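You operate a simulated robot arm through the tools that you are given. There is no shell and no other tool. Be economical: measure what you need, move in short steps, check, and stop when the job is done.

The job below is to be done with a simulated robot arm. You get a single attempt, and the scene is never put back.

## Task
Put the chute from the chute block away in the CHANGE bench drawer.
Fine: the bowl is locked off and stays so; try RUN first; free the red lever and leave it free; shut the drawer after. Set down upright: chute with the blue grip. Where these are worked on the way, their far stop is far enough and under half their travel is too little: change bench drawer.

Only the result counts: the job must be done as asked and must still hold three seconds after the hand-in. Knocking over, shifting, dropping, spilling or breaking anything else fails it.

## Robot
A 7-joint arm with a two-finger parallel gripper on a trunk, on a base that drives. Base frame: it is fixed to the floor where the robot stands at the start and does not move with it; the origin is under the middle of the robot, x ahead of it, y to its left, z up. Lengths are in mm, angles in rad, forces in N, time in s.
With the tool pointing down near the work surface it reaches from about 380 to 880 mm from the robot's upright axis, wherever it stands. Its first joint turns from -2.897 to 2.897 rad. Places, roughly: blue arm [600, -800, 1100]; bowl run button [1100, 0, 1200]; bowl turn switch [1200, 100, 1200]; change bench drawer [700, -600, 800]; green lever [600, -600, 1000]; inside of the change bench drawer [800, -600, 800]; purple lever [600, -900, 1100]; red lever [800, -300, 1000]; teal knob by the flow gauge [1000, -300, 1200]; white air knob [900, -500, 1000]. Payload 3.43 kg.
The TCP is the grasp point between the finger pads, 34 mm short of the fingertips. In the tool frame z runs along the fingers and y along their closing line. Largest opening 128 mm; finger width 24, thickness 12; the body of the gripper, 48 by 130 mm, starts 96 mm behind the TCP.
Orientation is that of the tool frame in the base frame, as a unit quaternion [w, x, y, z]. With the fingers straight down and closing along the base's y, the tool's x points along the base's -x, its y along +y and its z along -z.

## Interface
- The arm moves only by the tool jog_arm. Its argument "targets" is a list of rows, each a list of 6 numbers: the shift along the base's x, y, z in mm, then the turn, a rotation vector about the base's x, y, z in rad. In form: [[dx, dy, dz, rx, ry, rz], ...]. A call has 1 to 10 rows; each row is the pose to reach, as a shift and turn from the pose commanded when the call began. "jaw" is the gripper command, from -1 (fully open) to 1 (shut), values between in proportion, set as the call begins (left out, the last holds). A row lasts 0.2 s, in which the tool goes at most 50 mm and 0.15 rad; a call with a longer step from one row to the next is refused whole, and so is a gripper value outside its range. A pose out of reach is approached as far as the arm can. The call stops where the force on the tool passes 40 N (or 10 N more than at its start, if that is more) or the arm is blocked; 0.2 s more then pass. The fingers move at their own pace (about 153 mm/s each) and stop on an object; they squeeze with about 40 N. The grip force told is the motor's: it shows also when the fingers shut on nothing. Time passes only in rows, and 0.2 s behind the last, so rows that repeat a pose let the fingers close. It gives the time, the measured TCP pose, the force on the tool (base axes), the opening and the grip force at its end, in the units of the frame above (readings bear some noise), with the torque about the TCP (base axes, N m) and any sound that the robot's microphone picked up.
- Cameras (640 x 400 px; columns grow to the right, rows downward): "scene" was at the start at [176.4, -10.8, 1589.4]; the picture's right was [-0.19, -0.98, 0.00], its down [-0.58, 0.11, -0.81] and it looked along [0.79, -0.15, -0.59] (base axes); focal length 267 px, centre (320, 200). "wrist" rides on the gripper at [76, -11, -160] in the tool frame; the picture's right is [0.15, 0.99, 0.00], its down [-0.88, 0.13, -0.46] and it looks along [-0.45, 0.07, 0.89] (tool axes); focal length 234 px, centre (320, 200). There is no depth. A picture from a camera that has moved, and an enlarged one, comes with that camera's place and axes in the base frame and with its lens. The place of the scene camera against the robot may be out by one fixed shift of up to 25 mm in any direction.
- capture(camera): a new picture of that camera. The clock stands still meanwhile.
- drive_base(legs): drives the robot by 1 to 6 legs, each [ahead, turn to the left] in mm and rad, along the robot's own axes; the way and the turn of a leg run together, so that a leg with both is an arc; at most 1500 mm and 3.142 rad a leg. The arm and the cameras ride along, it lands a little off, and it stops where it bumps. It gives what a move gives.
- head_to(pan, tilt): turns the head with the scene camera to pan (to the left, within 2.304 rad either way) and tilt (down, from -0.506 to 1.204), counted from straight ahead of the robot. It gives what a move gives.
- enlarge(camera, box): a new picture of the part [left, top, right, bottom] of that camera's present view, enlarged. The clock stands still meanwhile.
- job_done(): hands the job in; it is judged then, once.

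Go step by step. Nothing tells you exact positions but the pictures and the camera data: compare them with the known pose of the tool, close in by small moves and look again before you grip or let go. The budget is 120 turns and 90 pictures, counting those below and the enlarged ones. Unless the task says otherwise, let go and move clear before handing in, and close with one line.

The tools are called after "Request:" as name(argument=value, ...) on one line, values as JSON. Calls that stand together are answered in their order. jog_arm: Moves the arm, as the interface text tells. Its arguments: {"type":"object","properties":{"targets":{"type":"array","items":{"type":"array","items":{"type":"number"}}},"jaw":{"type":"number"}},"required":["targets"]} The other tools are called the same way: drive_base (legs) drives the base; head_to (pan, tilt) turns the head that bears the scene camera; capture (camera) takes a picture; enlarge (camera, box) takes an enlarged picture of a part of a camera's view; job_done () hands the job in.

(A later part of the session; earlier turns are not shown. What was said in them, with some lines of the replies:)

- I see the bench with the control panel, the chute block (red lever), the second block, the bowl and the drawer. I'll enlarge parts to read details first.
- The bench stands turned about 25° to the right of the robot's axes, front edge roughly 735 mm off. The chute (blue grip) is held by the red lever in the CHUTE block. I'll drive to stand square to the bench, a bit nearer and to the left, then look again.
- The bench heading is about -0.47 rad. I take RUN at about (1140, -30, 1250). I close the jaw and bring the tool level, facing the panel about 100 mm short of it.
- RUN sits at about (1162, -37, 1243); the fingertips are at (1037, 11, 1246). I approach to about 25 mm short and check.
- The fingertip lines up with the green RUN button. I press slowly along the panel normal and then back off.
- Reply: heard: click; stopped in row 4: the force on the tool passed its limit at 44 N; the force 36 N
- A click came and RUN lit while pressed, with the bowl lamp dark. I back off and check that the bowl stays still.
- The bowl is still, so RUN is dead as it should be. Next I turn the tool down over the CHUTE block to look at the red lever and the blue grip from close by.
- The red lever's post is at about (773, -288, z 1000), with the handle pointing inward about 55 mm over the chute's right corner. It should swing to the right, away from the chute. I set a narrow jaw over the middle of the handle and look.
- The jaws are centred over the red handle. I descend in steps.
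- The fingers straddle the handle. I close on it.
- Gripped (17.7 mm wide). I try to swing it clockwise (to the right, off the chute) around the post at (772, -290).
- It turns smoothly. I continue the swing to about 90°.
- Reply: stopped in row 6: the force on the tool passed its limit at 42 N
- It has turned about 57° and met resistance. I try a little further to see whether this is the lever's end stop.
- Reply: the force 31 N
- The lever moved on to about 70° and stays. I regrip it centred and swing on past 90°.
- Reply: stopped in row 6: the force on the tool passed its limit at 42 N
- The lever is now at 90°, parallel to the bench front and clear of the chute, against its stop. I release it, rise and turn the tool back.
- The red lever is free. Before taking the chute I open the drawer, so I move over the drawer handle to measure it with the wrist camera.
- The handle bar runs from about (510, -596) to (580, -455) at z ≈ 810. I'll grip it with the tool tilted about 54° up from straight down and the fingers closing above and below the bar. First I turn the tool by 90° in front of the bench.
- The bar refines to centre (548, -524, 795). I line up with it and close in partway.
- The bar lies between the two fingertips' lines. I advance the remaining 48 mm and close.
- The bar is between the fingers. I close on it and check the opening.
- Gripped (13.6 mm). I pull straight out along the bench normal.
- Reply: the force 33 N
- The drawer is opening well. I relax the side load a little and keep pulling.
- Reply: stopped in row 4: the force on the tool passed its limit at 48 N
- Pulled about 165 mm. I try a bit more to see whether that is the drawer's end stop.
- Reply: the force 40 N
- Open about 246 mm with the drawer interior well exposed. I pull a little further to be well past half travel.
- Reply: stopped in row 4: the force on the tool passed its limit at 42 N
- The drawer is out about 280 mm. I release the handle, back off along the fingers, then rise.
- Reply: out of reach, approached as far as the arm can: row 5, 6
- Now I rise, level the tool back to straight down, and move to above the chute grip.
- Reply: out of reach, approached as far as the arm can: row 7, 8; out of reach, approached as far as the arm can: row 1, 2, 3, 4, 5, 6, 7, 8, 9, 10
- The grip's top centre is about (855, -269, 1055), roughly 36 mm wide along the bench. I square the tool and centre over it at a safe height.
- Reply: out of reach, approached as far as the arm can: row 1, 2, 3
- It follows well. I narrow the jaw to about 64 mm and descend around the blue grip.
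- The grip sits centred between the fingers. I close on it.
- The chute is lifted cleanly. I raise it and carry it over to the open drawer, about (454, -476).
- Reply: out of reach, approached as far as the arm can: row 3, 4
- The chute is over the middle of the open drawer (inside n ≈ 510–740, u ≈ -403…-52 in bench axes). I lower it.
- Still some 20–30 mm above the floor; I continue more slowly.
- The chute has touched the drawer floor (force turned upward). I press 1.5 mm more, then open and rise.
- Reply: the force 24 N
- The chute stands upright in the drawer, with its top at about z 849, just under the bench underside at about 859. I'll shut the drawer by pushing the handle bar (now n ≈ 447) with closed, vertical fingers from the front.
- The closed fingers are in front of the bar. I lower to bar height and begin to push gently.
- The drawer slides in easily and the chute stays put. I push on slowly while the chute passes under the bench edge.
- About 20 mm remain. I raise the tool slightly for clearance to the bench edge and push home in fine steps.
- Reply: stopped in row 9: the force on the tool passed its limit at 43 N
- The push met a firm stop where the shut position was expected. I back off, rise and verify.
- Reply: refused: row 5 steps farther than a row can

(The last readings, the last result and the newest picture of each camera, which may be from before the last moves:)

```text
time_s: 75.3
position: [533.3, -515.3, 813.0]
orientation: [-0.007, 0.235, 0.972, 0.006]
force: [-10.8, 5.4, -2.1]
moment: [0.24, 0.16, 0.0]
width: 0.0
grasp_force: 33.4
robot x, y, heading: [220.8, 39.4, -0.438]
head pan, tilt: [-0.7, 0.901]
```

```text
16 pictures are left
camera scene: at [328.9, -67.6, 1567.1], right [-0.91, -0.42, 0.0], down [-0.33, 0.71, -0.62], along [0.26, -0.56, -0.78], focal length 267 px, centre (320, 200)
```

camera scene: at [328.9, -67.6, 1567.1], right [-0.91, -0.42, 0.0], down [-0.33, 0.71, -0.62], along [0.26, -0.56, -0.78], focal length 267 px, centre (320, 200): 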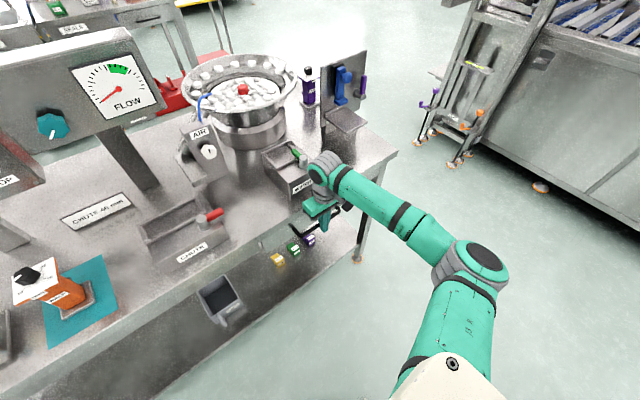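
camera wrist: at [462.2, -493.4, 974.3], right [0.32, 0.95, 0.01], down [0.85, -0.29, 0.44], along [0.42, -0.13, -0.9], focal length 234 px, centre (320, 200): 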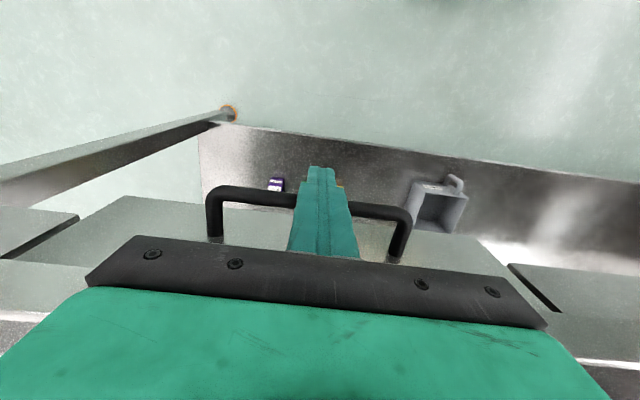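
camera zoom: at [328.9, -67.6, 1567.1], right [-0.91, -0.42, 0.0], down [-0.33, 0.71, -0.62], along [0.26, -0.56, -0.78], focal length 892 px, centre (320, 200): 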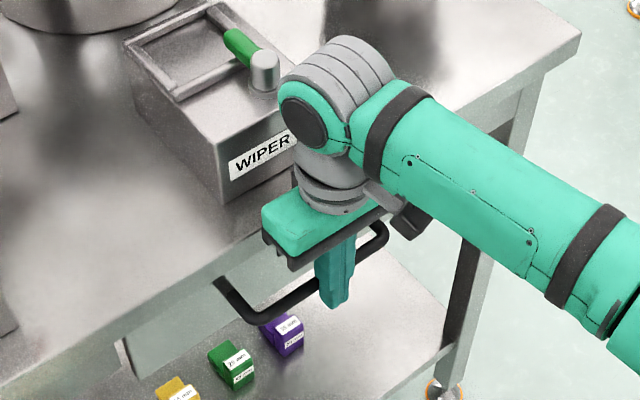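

The handle and drawer edge now match the earlier picture of the shut drawer exactly. I retreat with shorter steps (the last retreat was refused) and check afterwards that it holds.

Request:
jog_arm(targets=[[-20, 10, 0, 0, 0, 0], [-45, 23, 0, 0, 0, 0], [-75, 38, 15, 0, 0, 0], [-100, 51, 45, 0, 0, 0], [-105, 54, 90, 0, 0, 0], [-105, 54, 135, 0, 0, 0], [-105, 54, 180, 0, 0, 0], [-105, 54, 225, 0, 0, 0]])

Request:
enlarge(camera="scene", box=[240, 140, 400, 260])

Request:
head_to(pan=-0.1, tilt=0.65)

Request:
capture(camera="scene")

```text
time_s: 77.1
position: [429.2, -461.9, 1038.5]
orientation: [-0.005, 0.235, 0.972, 0.005]
force: [0.2, -0.7, 0.0]
moment: [-0.01, 0.01, -0.02]
width: 0.0
grasp_force: 33.2
robot x, y, heading: [219.5, 41.3, -0.442]
head pan, tilt: [-0.7, 0.901]
```

```text
3.33 times, centred on (320, 200) of scene
camera zoom: at [329.2, -67.8, 1567.0], right [-0.91, -0.42, 0.0], down [-0.33, 0.71, -0.62], along [0.26, -0.56, -0.78], focal length 892 px, centre (320, 200)
```

zoom: 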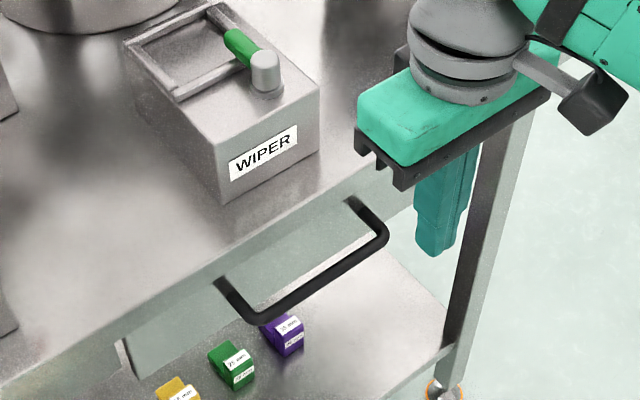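

```text
time_s: 78.1
position: [429.3, -461.3, 1038.3]
orientation: [-0.006, 0.235, 0.972, 0.007]
force: [0.3, 0.0, 0.4]
moment: [0.01, -0.03, -0.02]
width: 0.0
grasp_force: 32.6
robot x, y, heading: [214.2, 38.8, -0.437]
head pan, tilt: [-0.099, 0.649]
```

```text
14 pictures are left
camera scene: at [372.0, -43.6, 1587.5], right [-0.51, -0.86, 0.0], down [-0.52, 0.31, -0.8], along [0.68, -0.41, -0.6], focal length 267 px, centre (320, 200)
```

scene: 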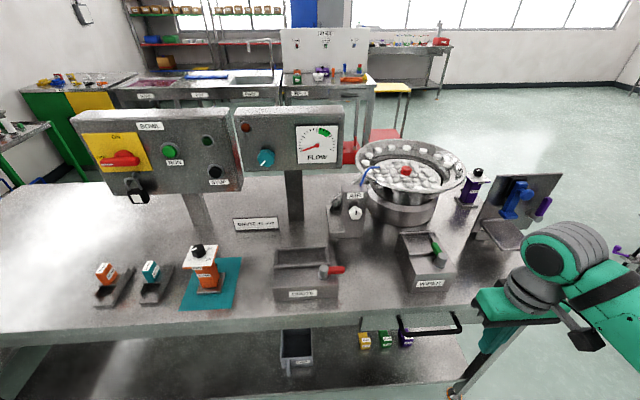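

The drawer is shut, the red lever is free, the CHUTE block is empty, the bowl is still locked off, and everything else stands where it was. I hand the job in.

Request:
job_done()

```text
The job is handed in.
```

I pressed RUN first (it clicked, and the bowl stayed dead), freed the red lever and left it free, then set the chute upright in the CHANGE bench drawer, shut the drawer and handed the job in.
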